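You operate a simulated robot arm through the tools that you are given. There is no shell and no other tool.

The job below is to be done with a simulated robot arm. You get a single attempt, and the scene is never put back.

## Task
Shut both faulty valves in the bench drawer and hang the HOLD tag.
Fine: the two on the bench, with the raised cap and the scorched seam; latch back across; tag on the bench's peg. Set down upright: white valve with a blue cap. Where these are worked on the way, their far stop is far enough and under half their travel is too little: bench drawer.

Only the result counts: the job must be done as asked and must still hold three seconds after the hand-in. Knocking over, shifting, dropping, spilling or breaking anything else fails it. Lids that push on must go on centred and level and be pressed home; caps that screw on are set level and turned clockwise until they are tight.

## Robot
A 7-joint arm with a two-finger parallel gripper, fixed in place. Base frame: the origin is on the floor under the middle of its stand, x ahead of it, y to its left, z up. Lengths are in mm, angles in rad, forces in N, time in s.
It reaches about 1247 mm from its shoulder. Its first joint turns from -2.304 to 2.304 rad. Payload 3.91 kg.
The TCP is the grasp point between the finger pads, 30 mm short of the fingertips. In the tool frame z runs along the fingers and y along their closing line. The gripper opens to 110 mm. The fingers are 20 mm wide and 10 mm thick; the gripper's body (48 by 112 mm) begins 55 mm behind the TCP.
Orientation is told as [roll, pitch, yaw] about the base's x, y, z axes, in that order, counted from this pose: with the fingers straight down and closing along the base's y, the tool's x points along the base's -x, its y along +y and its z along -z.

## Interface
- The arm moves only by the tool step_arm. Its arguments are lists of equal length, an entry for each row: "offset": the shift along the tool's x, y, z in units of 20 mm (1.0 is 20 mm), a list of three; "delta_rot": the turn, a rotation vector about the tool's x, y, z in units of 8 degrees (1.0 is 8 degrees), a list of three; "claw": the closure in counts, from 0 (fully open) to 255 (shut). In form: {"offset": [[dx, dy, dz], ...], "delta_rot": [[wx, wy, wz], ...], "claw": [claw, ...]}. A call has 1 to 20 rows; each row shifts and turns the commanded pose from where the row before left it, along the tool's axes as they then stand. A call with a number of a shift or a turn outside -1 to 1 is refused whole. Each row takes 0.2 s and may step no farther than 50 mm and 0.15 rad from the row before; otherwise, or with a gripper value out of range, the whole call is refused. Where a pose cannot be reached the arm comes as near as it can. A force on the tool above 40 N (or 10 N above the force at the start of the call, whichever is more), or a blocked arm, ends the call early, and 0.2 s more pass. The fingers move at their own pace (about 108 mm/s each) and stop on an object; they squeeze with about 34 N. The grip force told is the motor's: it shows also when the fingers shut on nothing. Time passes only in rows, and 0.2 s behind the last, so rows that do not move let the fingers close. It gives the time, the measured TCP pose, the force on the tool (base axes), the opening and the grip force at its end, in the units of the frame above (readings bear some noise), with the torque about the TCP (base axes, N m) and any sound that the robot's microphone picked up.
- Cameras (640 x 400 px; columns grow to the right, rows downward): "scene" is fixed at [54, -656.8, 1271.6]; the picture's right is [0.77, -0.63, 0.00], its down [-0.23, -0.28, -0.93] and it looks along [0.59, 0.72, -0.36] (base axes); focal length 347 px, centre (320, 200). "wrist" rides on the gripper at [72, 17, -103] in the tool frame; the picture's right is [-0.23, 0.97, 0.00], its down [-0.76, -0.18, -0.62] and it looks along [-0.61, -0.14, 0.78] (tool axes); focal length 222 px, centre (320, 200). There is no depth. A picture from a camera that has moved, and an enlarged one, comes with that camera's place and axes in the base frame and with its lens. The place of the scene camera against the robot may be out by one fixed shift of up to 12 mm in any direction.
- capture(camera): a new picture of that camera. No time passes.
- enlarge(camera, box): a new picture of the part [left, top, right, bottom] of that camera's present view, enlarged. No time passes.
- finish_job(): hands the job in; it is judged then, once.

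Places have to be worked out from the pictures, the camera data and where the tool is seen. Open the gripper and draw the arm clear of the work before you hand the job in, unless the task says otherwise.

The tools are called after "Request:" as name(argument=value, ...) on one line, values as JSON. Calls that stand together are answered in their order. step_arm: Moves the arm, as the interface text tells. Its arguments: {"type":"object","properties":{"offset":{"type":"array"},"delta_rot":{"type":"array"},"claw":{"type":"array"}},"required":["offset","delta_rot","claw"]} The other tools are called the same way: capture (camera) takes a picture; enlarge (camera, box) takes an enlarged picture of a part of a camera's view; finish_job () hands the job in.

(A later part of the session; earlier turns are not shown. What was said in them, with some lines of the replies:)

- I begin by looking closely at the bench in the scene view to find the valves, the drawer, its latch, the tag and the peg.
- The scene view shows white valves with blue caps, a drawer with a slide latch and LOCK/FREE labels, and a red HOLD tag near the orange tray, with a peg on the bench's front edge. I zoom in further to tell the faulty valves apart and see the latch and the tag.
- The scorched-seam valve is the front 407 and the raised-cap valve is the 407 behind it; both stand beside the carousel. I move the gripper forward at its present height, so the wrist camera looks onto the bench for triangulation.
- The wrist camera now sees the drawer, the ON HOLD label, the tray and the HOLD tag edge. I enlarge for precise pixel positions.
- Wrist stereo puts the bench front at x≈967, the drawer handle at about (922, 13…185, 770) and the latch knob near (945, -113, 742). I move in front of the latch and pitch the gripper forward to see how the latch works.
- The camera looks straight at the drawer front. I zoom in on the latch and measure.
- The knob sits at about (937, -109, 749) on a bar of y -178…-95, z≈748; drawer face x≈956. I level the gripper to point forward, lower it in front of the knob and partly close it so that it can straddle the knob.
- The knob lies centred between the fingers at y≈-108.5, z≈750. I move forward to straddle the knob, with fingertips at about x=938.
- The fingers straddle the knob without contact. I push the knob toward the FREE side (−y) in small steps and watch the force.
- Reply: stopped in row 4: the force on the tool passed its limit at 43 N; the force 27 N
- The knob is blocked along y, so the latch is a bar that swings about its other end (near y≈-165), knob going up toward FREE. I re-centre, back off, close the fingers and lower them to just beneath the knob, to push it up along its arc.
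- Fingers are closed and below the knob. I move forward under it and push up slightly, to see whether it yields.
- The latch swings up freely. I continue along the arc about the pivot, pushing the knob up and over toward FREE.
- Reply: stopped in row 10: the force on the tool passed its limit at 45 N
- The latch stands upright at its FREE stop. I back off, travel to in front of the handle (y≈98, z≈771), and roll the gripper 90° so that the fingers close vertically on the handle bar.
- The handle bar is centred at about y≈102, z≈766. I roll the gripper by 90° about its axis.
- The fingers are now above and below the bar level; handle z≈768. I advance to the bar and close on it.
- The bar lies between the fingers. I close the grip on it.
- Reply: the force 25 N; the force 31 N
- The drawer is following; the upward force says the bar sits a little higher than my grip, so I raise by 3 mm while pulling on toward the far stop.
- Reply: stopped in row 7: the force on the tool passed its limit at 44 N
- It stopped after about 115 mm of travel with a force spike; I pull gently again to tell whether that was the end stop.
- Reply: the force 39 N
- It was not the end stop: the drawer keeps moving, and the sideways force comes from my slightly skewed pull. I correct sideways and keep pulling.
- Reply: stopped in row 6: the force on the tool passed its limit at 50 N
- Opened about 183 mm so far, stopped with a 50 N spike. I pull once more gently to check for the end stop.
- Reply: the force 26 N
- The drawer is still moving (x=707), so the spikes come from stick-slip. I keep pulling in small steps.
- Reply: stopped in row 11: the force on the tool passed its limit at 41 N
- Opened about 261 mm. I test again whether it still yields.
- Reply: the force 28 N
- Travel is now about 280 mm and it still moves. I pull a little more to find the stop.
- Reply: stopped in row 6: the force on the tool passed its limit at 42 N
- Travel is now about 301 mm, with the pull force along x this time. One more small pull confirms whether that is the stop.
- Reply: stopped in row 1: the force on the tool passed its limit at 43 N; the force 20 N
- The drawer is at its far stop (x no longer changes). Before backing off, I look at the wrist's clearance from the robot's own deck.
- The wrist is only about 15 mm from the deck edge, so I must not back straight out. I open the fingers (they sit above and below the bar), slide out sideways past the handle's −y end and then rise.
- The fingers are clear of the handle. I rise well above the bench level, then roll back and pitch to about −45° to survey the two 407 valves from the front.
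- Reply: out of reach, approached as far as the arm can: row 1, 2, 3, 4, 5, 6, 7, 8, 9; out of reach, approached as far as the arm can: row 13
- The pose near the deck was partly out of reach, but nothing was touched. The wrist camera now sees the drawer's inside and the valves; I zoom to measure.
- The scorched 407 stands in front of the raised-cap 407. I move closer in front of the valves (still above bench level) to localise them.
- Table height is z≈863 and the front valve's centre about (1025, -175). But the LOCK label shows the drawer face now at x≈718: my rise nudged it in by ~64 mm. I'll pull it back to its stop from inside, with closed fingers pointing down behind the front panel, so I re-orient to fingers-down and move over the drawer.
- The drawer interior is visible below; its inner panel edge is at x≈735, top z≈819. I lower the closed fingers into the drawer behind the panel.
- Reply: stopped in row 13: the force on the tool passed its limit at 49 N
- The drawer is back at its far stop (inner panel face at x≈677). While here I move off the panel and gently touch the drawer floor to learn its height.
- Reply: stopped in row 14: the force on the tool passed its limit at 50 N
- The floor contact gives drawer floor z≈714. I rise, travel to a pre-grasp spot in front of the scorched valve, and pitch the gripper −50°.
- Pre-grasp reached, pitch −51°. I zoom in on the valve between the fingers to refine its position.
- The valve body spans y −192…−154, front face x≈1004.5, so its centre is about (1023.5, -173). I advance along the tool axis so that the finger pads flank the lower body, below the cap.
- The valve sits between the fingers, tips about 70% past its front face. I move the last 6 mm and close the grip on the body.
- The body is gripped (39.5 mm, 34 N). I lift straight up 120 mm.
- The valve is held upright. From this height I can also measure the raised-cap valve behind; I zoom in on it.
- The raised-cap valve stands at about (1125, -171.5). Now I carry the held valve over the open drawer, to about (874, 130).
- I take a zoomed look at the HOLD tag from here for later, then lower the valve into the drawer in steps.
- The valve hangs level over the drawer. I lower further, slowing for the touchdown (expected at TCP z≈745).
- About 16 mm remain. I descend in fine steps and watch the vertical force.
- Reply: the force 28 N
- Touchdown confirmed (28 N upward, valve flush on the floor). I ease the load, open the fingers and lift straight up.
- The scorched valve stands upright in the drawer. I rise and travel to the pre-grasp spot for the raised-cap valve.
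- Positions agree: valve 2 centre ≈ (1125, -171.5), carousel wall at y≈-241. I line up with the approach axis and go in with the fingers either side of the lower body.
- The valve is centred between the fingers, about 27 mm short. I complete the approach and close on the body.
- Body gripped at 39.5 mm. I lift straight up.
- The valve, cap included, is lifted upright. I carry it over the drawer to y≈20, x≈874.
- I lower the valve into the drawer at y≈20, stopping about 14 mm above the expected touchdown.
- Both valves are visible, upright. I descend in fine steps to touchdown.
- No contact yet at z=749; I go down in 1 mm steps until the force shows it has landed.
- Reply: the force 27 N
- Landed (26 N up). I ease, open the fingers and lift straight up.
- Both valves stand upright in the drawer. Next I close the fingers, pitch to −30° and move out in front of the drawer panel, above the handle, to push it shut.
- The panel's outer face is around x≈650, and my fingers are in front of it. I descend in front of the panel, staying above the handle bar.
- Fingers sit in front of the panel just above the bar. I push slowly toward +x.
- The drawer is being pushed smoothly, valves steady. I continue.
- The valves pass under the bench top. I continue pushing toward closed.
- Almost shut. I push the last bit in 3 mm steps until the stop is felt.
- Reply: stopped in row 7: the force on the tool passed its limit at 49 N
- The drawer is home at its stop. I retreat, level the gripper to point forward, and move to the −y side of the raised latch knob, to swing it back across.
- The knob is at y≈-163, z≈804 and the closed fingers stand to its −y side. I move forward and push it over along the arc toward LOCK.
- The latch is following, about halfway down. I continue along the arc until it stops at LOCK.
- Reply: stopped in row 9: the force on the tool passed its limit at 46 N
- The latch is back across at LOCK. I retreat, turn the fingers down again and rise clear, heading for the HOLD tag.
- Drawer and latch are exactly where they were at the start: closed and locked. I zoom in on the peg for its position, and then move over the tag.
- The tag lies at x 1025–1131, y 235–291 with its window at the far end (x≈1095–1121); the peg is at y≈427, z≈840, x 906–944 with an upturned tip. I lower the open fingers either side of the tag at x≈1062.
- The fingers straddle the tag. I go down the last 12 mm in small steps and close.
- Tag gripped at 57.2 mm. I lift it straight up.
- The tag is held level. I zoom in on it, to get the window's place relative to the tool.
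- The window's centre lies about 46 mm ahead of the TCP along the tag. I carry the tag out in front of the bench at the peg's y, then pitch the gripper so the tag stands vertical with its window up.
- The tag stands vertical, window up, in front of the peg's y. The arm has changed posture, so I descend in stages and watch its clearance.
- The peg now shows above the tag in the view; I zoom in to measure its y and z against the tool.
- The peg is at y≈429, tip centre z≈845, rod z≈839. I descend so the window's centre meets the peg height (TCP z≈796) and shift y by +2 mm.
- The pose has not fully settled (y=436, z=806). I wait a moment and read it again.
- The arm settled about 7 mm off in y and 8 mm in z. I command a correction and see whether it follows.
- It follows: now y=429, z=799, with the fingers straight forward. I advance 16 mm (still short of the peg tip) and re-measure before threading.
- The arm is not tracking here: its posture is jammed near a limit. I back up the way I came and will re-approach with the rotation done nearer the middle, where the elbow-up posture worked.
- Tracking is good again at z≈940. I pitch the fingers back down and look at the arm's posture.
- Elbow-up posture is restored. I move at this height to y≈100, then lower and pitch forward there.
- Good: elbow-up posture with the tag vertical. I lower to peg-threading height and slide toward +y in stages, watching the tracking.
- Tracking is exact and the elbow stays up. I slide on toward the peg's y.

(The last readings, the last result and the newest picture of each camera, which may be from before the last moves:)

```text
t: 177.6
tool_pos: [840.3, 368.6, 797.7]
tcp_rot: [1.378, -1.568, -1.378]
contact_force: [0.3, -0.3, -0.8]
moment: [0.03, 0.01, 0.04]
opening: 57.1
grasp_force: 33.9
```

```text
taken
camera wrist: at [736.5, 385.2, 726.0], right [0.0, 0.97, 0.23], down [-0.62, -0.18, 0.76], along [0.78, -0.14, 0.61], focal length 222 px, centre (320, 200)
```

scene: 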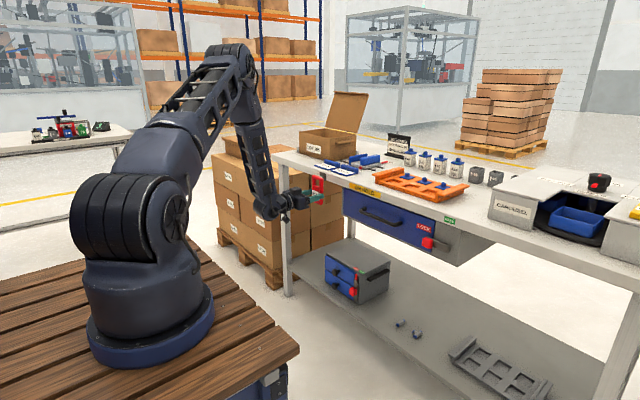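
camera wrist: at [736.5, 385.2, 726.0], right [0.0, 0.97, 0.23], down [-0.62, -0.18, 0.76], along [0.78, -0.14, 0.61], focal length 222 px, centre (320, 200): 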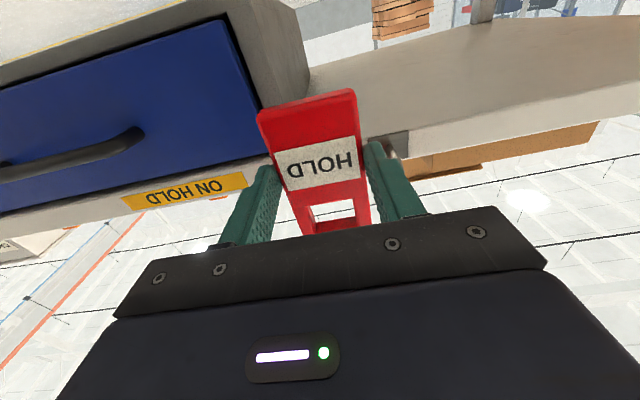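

Tracking remains exact. I zoom on the peg from this angle, then slide the last 60 mm to y≈428.5.

Request:
enlarge(camera="wrist", box=[360, 110, 440, 170])

Request:
step_arm(offset=[[0, 1, 0], [0, 1, 0], [0, 1, 0], [0, 0, 0]], delta_rot=[[0, 0, 0], [0, 0, 0], [0, 0, 0], [0, 0, 0]], claw=[255, 255, 255, 255])

Request:
enlarge(camera="scene", box=[290, 155, 350, 200])

Request:
capture(camera="wrist")

```text
6.67 times, centred on (400, 140) of wrist
camera zoom: at [736.5, 385.2, 726.0], right [0.0, 0.97, 0.23], down [-0.62, -0.18, 0.76], along [0.78, -0.14, 0.61], focal length 1481 px, centre (-213, 600)
```

zoom: 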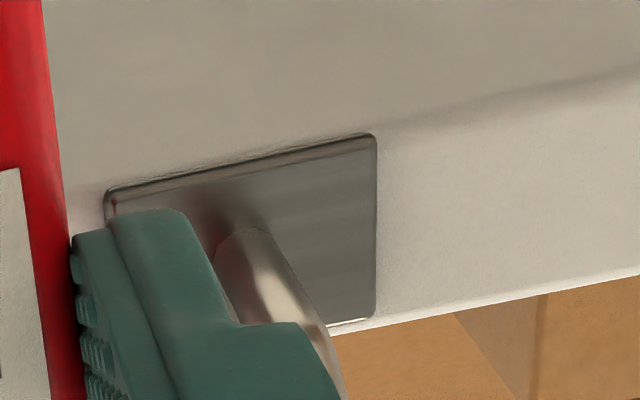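

```text
t: 178.6
tool_pos: [842.0, 427.0, 799.7]
tcp_rot: [1.416, -1.567, -1.419]
contact_force: [0.6, -0.5, -1.3]
moment: [0.01, 0.01, 0.02]
opening: 56.9
grasp_force: 33.6
```

```text
8.89 times, centred on (320, 178) of scene
camera zoom: at [54.0, -656.8, 1271.6], right [0.77, -0.63, 0.0], down [-0.23, -0.28, -0.93], along [0.59, 0.72, -0.36], focal length 3082 px, centre (320, 400)
```

zoom: 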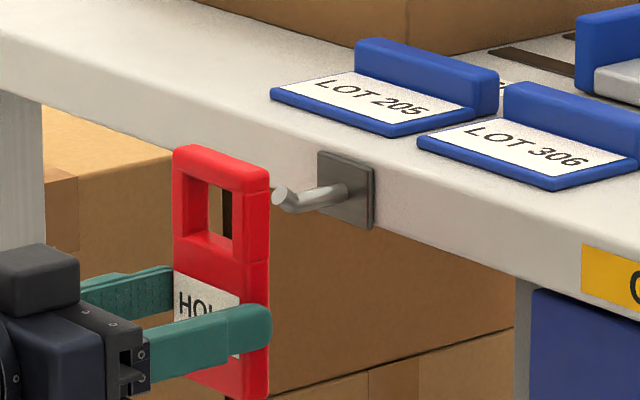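

```text
taken
camera wrist: at [738.4, 445.1, 727.9], right [0.0, 0.97, 0.23], down [-0.62, -0.18, 0.76], along [0.78, -0.14, 0.61], focal length 222 px, centre (320, 200)
```

wrist: 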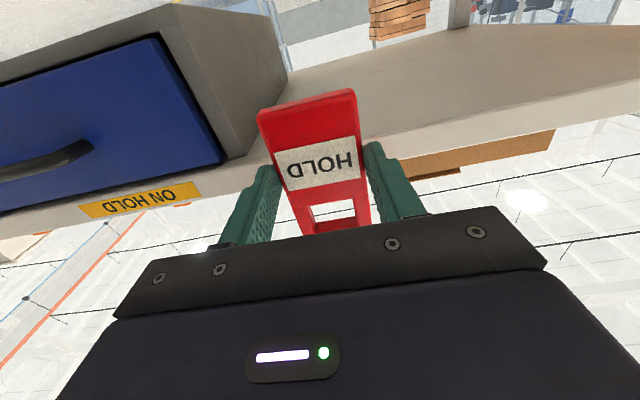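

The peg is at y≈429.5, z≈839.6 and the scene view shows its tip lined up with the window. I lower 2 mm and move forward to thread the tip into the window.

Request:
step_arm(offset=[[0.1, 0.05, 0], [0, 0, 0.5], [0, 0, 0.5], [0, 0, 0.4], [0, 0, 0.4], [0, 0, 0]], delta_rot=[[0, 0, 0], [0, 0, 0], [0, 0, 0], [0, 0, 0], [0, 0, 0], [0, 0, 0]], claw=[255, 255, 255, 255, 255, 255])

Request:
enlarge(camera="scene", box=[290, 155, 350, 200])

Request:
capture(camera="wrist")

```text
t: 180.0
tool_pos: [876.6, 428.5, 797.8]
tcp_rot: [1.482, -1.566, -1.483]
contact_force: [-0.6, 0.3, -1.0]
moment: [0.0, 0.03, -0.01]
opening: 57.3
grasp_force: 33.1
```

```text
8.89 times, centred on (320, 178) of scene
camera zoom: at [54.0, -656.8, 1271.6], right [0.77, -0.63, 0.0], down [-0.23, -0.28, -0.93], along [0.59, 0.72, -0.36], focal length 3082 px, centre (320, 400)
```

zoom: 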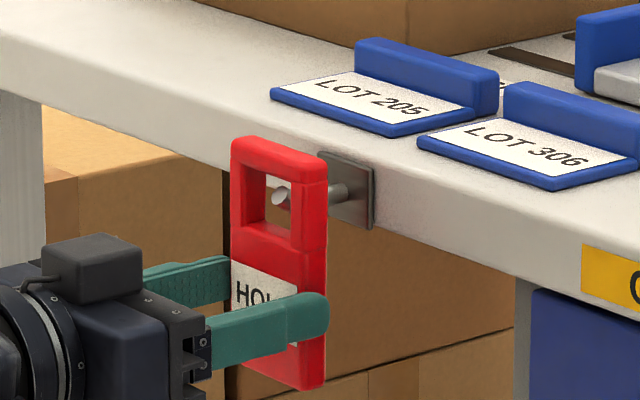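

```text
taken
camera wrist: at [773.1, 446.1, 725.5], right [0.0, 0.97, 0.23], down [-0.62, -0.18, 0.76], along [0.78, -0.14, 0.61], focal length 222 px, centre (320, 200)
```

wrist: 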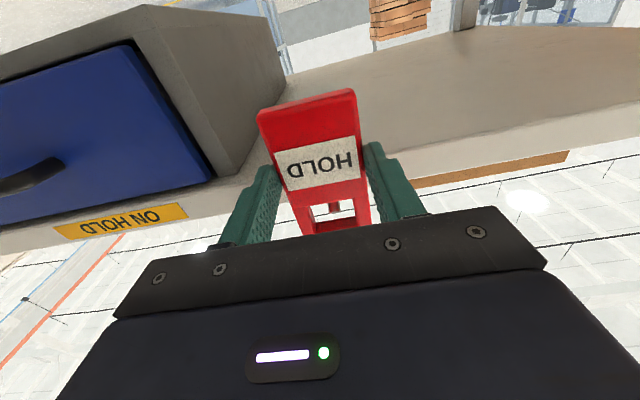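

The peg tip has passed into the window without contact. I go forward another 26 mm, so the tag sits over the straight part of the peg.

Request:
step_arm(offset=[[0, 0, 0.4], [0, 0, 0.4], [0, 0, 0.3], [0, 0, 0.2], [0, 0, 0]], delta_rot=[[0, 0, 0], [0, 0, 0], [0, 0, 0], [0, 0, 0], [0, 0, 0]], claw=[255, 255, 255, 255, 255])

Request:
enlarge(camera="scene", box=[290, 155, 350, 200])

Request:
enlarge(camera="wrist", box=[240, 80, 400, 240])

```text
t: 181.2
tool_pos: [903.3, 428.7, 797.8]
tcp_rot: [1.539, -1.568, -1.541]
contact_force: [0.2, 0.1, -0.3]
moment: [-0.01, 0.0, -0.01]
opening: 56.9
grasp_force: 33.7
```

```text
8.89 times, centred on (320, 178) of scene
camera zoom: at [54.0, -656.8, 1271.6], right [0.77, -0.63, 0.0], down [-0.23, -0.28, -0.93], along [0.59, 0.72, -0.36], focal length 3082 px, centre (320, 400)
```

zoom: 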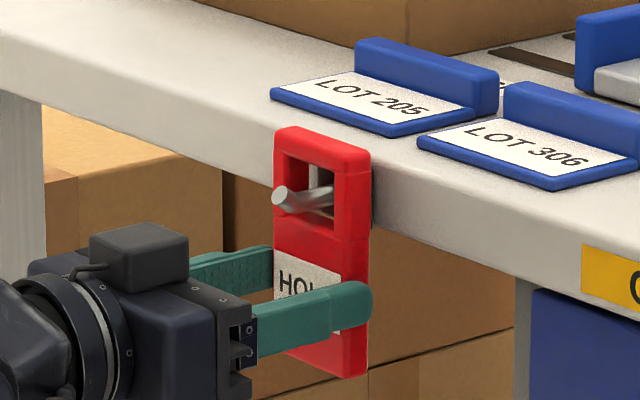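

```text
2.50 times, centred on (320, 160) of wrist
camera zoom: at [799.0, 445.9, 725.5], right [0.0, 0.97, 0.23], down [-0.62, -0.18, 0.76], along [0.78, -0.14, 0.61], focal length 555 px, centre (320, 300)
```

zoom: 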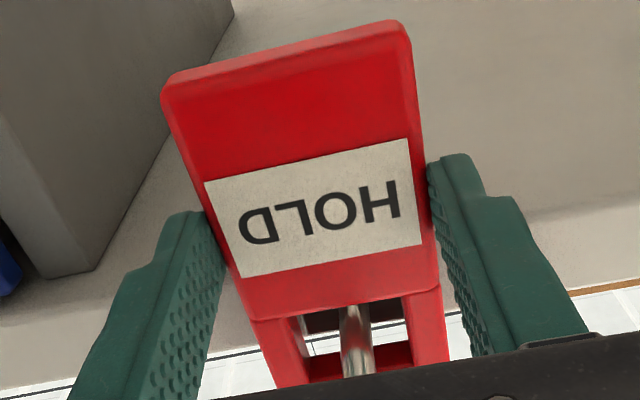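

The rod passes through the window. I lower the tag gently until its upper bar rests on the peg.

Request:
step_arm(offset=[[0.1, 0, 0], [0.1, 0, 0], [0.1, 0, 0], [0.1, 0, 0], [0.1, 0, 0], [0, 0, 0]], delta_rot=[[0, 0, 0], [0, 0, 0], [0, 0, 0], [0, 0, 0], [0, 0, 0], [0, 0, 0]], claw=[255, 255, 255, 255, 255, 255])

Request:
enlarge(camera="scene", box=[290, 155, 350, 200])

```text
t: 182.6
tool_pos: [902.8, 428.9, 787.2]
tcp_rot: [1.461, -1.567, -1.461]
contact_force: [0.6, 0.5, 0.5]
moment: [0.02, 0.01, -0.03]
opening: 56.9
grasp_force: 34.4
```

```text
8.89 times, centred on (320, 178) of scene
camera zoom: at [54.0, -656.8, 1271.6], right [0.77, -0.63, 0.0], down [-0.23, -0.28, -0.93], along [0.59, 0.72, -0.36], focal length 3082 px, centre (320, 400)
```

zoom: 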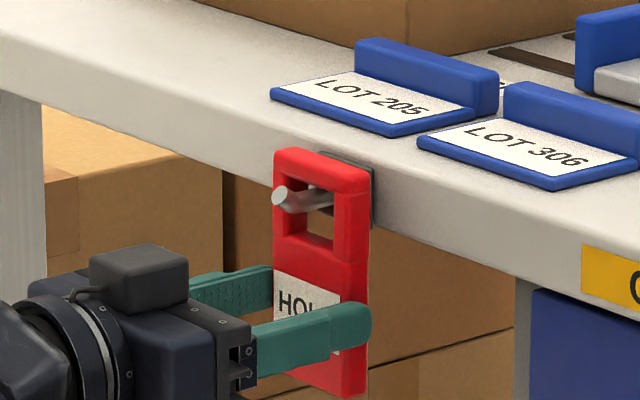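

No contact yet; a few more 1 mm steps.

Request:
step_arm(offset=[[0.05, 0, 0], [0.05, 0, 0], [0.05, 0, 0], [0.05, 0, 0], [0, 0, 0]], delta_rot=[[0, 0, 0], [0, 0, 0], [0, 0, 0], [0, 0, 0], [0, 0, 0]], claw=[255, 255, 255, 255, 255])

Request:
enlarge(camera="scene", box=[290, 155, 350, 200])

```text
t: 183.8
tool_pos: [903.7, 428.0, 784.9]
tcp_rot: [2.123, -1.563, -2.123]
contact_force: [0.6, -0.2, 25.8]
moment: [0.07, -0.58, -0.01]
opening: 57.1
grasp_force: 33.8
```

```text
8.89 times, centred on (320, 178) of scene
camera zoom: at [54.0, -656.8, 1271.6], right [0.77, -0.63, 0.0], down [-0.23, -0.28, -0.93], along [0.59, 0.72, -0.36], focal length 3082 px, centre (320, 400)
```

zoom: 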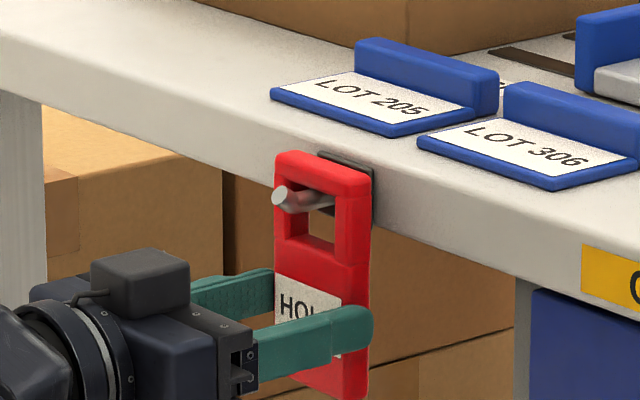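

The bar rests on the peg (26 N up). I ease the load, open the fingers and check that the tag hangs.

Request:
step_arm(offset=[[-0.05, 0, 0], [0, 0, 0], [0, 0, 0], [0, 0, 0], [0, 0, 0]], delta_rot=[[0, 0, 0], [0, 0, 0], [0, 0, 0], [0, 0, 0], [0, 0, 0]], claw=[255, 110, 90, 80, 80])

Request:
enlarge(camera="scene", box=[290, 155, 350, 200])

Request:
capture(camera="wrist")

```text
t: 185.0
tool_pos: [902.1, 427.7, 784.4]
tcp_rot: [1.429, -1.567, -1.429]
contact_force: [0.0, 1.0, 1.2]
moment: [0.01, 0.03, -0.02]
opening: 75.4
grasp_force: 0.0
```

```text
8.89 times, centred on (320, 178) of scene
camera zoom: at [54.0, -656.8, 1271.6], right [0.77, -0.63, 0.0], down [-0.23, -0.28, -0.93], along [0.59, 0.72, -0.36], focal length 3082 px, centre (320, 400)
```

zoom: 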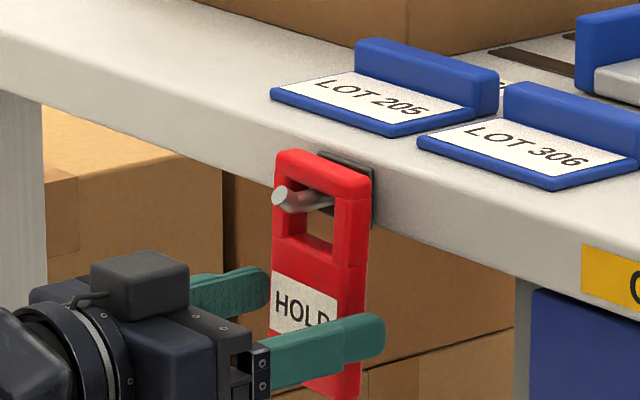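

```text
taken
camera wrist: at [799.1, 445.7, 712.2], right [0.0, 0.97, 0.23], down [-0.62, -0.18, 0.76], along [0.78, -0.14, 0.61], focal length 222 px, centre (320, 200)
```

wrist: 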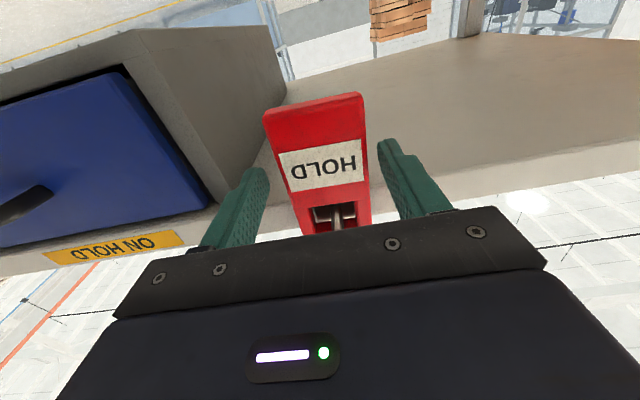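

The tag hangs freely on the peg between the open fingers. I let it settle for a second, then draw straight back.

Request:
step_arm(offset=[[0, 0, 0], [0, 0, 0], [0, 0, 0], [0, 0, 0], [0, 0, -0.4], [0, 0, -0.4], [0, 0, -0.6], [0, 0, -0.8], [0, 0, -0.8], [0, 0, -0.8], [0, 0, 0]], delta_rot=[[0, 0, 0], [0, 0, 0], [0, 0, 0], [0, 0, 0], [0, 0, 0], [0, 0, 0], [0, 0, 0], [0, 0, 0], [0, 0, 0], [0, 0, 0], [0, 0, 0]], claw=[60, 60, 60, 60, 60, 60, 60, 60, 60, 60, 60])

Request:
enlarge(camera="scene", box=[290, 155, 350, 200])

Request:
capture(camera="wrist")

Request:
capture(camera="scene")

```text
t: 187.4
tool_pos: [827.3, 428.5, 786.1]
tcp_rot: [1.512, -1.567, -1.515]
contact_force: [0.1, 0.5, 0.7]
moment: [0.01, 0.01, 0.0]
opening: 84.2
grasp_force: 0.1
```

```text
8.89 times, centred on (320, 178) of scene
camera zoom: at [54.0, -656.8, 1271.6], right [0.77, -0.63, 0.0], down [-0.23, -0.28, -0.93], along [0.59, 0.72, -0.36], focal length 3082 px, centre (320, 400)
```

zoom: 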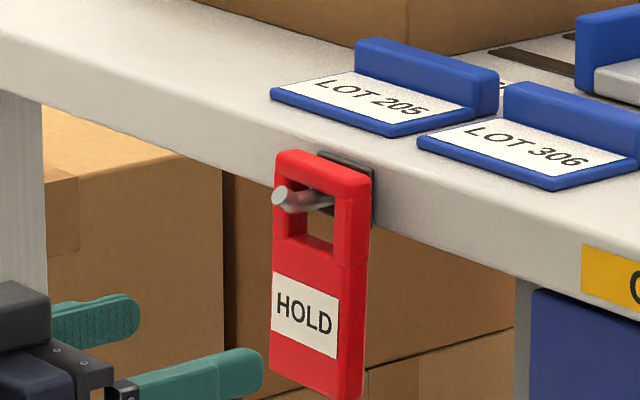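

```text
taken
camera wrist: at [723.2, 446.0, 713.3], right [0.0, 0.97, 0.23], down [-0.62, -0.18, 0.76], along [0.78, -0.14, 0.61], focal length 222 px, centre (320, 200)
```

wrist: 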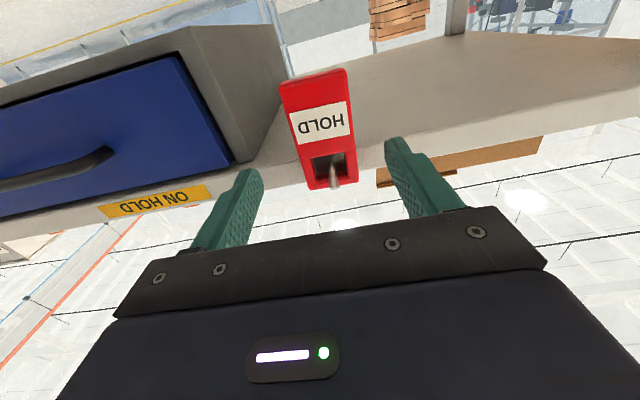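

```text
taken
```

scene: 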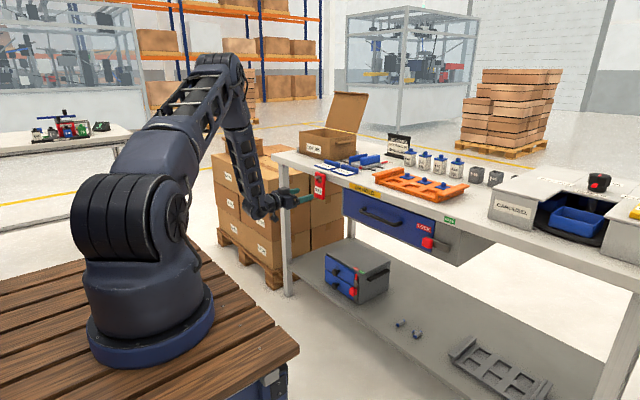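

The tag hangs on the peg with HOLD facing out. I move the arm clear: slide toward −y along the proven path, then rise and point the fingers down.

Request:
step_arm(offset=[[0, -1, 0], [0, -1, 0], [0, -1, 0], [0, -1, 0], [0, -1, 0], [0, -1, 0], [0, -1, 0], [0, -1, 0], [0, -1, 0], [0, -1, 0], [0, -1, 0], [0, -1, 0], [0, -1, 0], [0, -1, 0], [0, -1, 0], [0, -1, 0], [0, 0, 0]], delta_rot=[[0, 0, 0], [0, 0, 0], [0, 0, 0], [0, 0, 0], [0, 0, 0], [0, 0, 0], [0, 0, 0], [0, 0, 0], [0, 0, 0], [0, 0, 0], [0, 0, 0], [0, 0, 0], [0, 0, 0], [0, 0, 0], [0, 0, 0], [0, 0, 0], [0, 0, 0]], claw=[60, 60, 60, 60, 60, 60, 60, 60, 60, 60, 60, 60, 60, 60, 60, 60, 60])

Request:
step_arm(offset=[[-1, 0, 0], [-1, 0, 0], [-1, 0, 0], [-1, 0, 0], [-0.5, 0, 0], [0, 0, 0], [0, 0, 0], [0, 0, 0], [0, 0, 0], [0, 0, 0], [0, 0, 0], [0, 0, 0], [0, 0, 0], [0, 0, 0], [0, 0, 0], [0, 0, 0], [0, 0, 0], [0, 0, 0]], delta_rot=[[0, 0, 0], [0, 0, 0], [0, 0, 0], [0, 0, 0], [0, 0, 0], [0, 1, 0], [0, 1, 0], [0, 1, 0], [0, 1, 0], [0, 1, 0], [0, 1, 0], [0, 1, 0], [0, 1, 0], [0, 1, 0], [0, 1, 0], [0, 1, 0], [0, 0.2, 0], [0, 0, 0]], claw=[60, 60, 60, 60, 60, 60, 60, 60, 60, 60, 60, 60, 60, 60, 60, 60, 60, 60])

Request:
capture(camera="scene")

```text
t: 191.0
tool_pos: [826.2, 108.8, 782.2]
tcp_rot: [1.415, -1.568, -1.417]
contact_force: [-0.4, -0.4, 0.3]
moment: [0.04, -0.03, 0.0]
opening: 84.1
grasp_force: 0.1
```

```text
t: 194.8
tool_pos: [825.8, 107.6, 874.1]
tcp_rot: [0.005, -0.004, -0.003]
contact_force: [0.0, -0.7, 0.4]
moment: [-0.01, 0.0, 0.01]
opening: 84.0
grasp_force: 0.0
```

```text
taken
```

scene: 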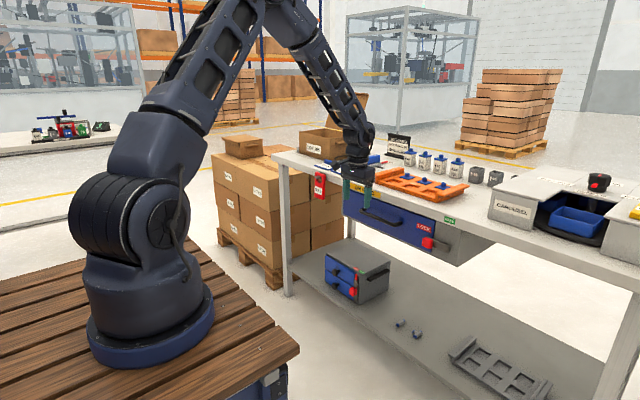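

I rise and draw back well clear of the bench with the gripper open.

Request:
step_arm(offset=[[0.3, 0, -1], [0.5, 0, -1], [0.7, 0.2, -1], [0.7, 0.2, -1], [0.7, 0.2, -1], [0.7, 0.2, -1], [0.7, 0.2, -1], [0.7, 0.2, -1], [0.7, 0.2, -1], [0.7, 0.2, -1], [0.7, 0.2, -1], [0, 0, 0]], delta_rot=[[0, 0, 0], [0, 0, 0], [0, 0, 0], [0, 0, 0], [0, 0, 0], [0, 0, 0], [0, 0, 0], [0, 0, 0], [0, 0, 0], [0, 0, 0], [0, 0, 0], [0, 0, 0]], claw=[0, 0, 0, 0, 0, 0, 0, 0, 0, 0, 0, 0])

Request:
capture(camera="scene")

Request:
enlarge(camera="scene", box=[290, 155, 350, 200])

Request:
enlarge(camera="scene", box=[330, 170, 490, 270])

Request:
capture(camera="wrist")

Request:
enlarge(camera="scene", box=[380, 130, 540, 230])

```text
t: 197.4
tool_pos: [681.7, 144.3, 1092.3]
tcp_rot: [0.003, -0.006, -0.001]
contact_force: [0.2, -1.0, 0.0]
moment: [-0.03, -0.02, 0.02]
opening: 109.8
grasp_force: 0.0
```

```text
taken
```

scene: 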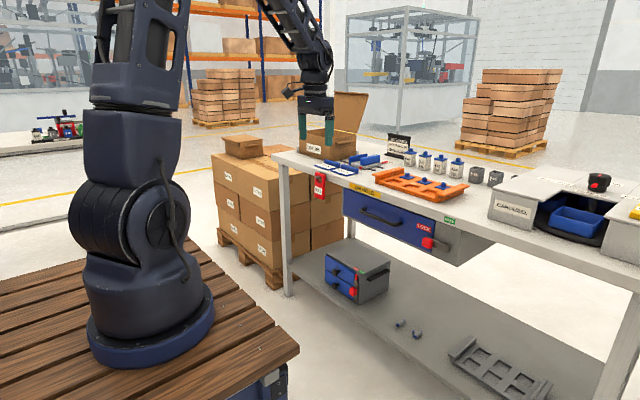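

```text
8.89 times, centred on (320, 178) of scene
camera zoom: at [54.0, -656.8, 1271.6], right [0.77, -0.63, 0.0], down [-0.23, -0.28, -0.93], along [0.59, 0.72, -0.36], focal length 3082 px, centre (320, 400)
```

zoom: 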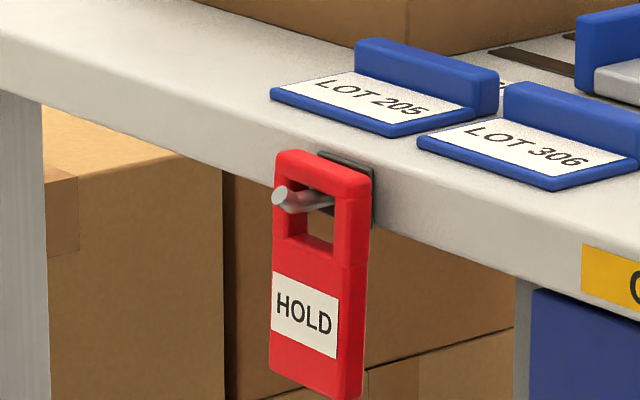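

```text
4.00 times, centred on (410, 220) of scene
camera zoom: at [54.0, -656.8, 1271.6], right [0.77, -0.63, 0.0], down [-0.23, -0.28, -0.93], along [0.59, 0.72, -0.36], focal length 1387 px, centre (-40, 120)
```

zoom: 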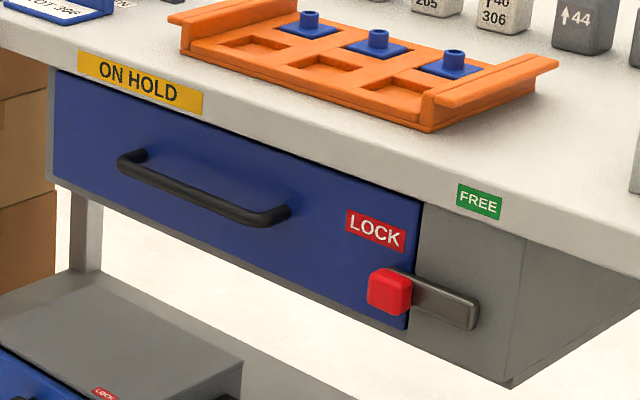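

```text
taken
camera wrist: at [608.6, 161.4, 1194.8], right [0.23, 0.97, 0.01], down [0.76, -0.18, 0.63], along [0.61, -0.14, -0.78], focal length 222 px, centre (320, 200)
```

wrist: 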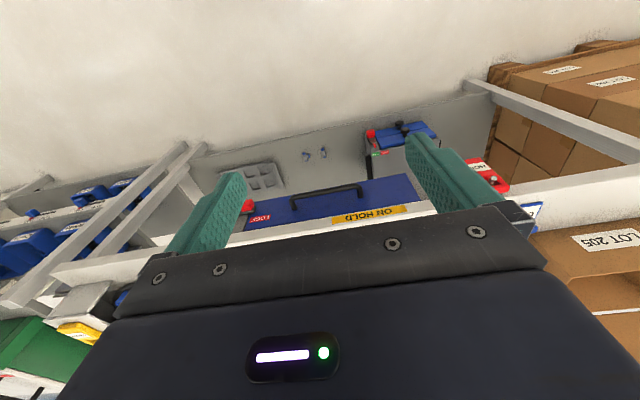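

```text
4.00 times, centred on (460, 180) of scene
camera zoom: at [54.0, -656.8, 1271.6], right [0.77, -0.63, 0.0], down [-0.23, -0.28, -0.93], along [0.59, 0.72, -0.36], focal length 1387 px, centre (-240, 280)
```

zoom: 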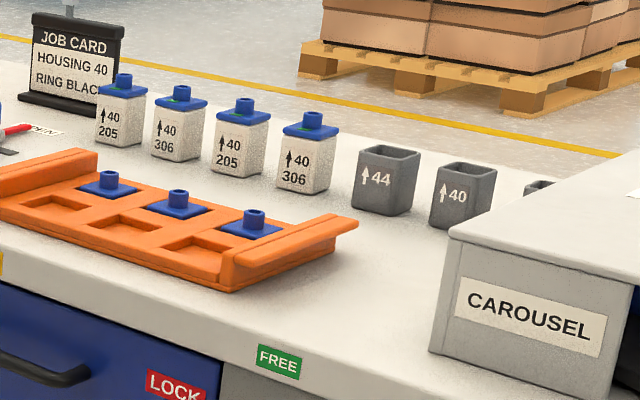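

The drawer is shut with its latch across at LOCK, and both faulty valves were upright inside when I last saw them, before closing it. The HOLD tag hangs still on the bench peg, everything else looks unmoved, and the arm is clear with the gripper open. I hand the job in.

Request:
finish_job()

```text
The job is handed in.
```

I put both faulty valves in the bench drawer, shut it with the latch back at LOCK, and hung the HOLD tag on the bench's peg. The job is handed in. I don't have the judge's result.

- **Valves:** the raised-cap and the scorched-seam valve, both marked 407, stand upright on the drawer floor. I last saw them as the drawer slid under the bench top; I can't see inside now that it is shut.
- **Drawer:** I pulled it to its far stop at first. The arm then nudged it in by about 64 mm, so I pulled it back to the stop before loading the valves.
- **Tag:** it hangs on the peg's straight part with HOLD facing out, and it was still when I checked before handing in.
- **Everything else:** in the final pictures the other valves, the tray, the carousel and the lot holders look unmoved. The arm is drawn back with the gripper open.
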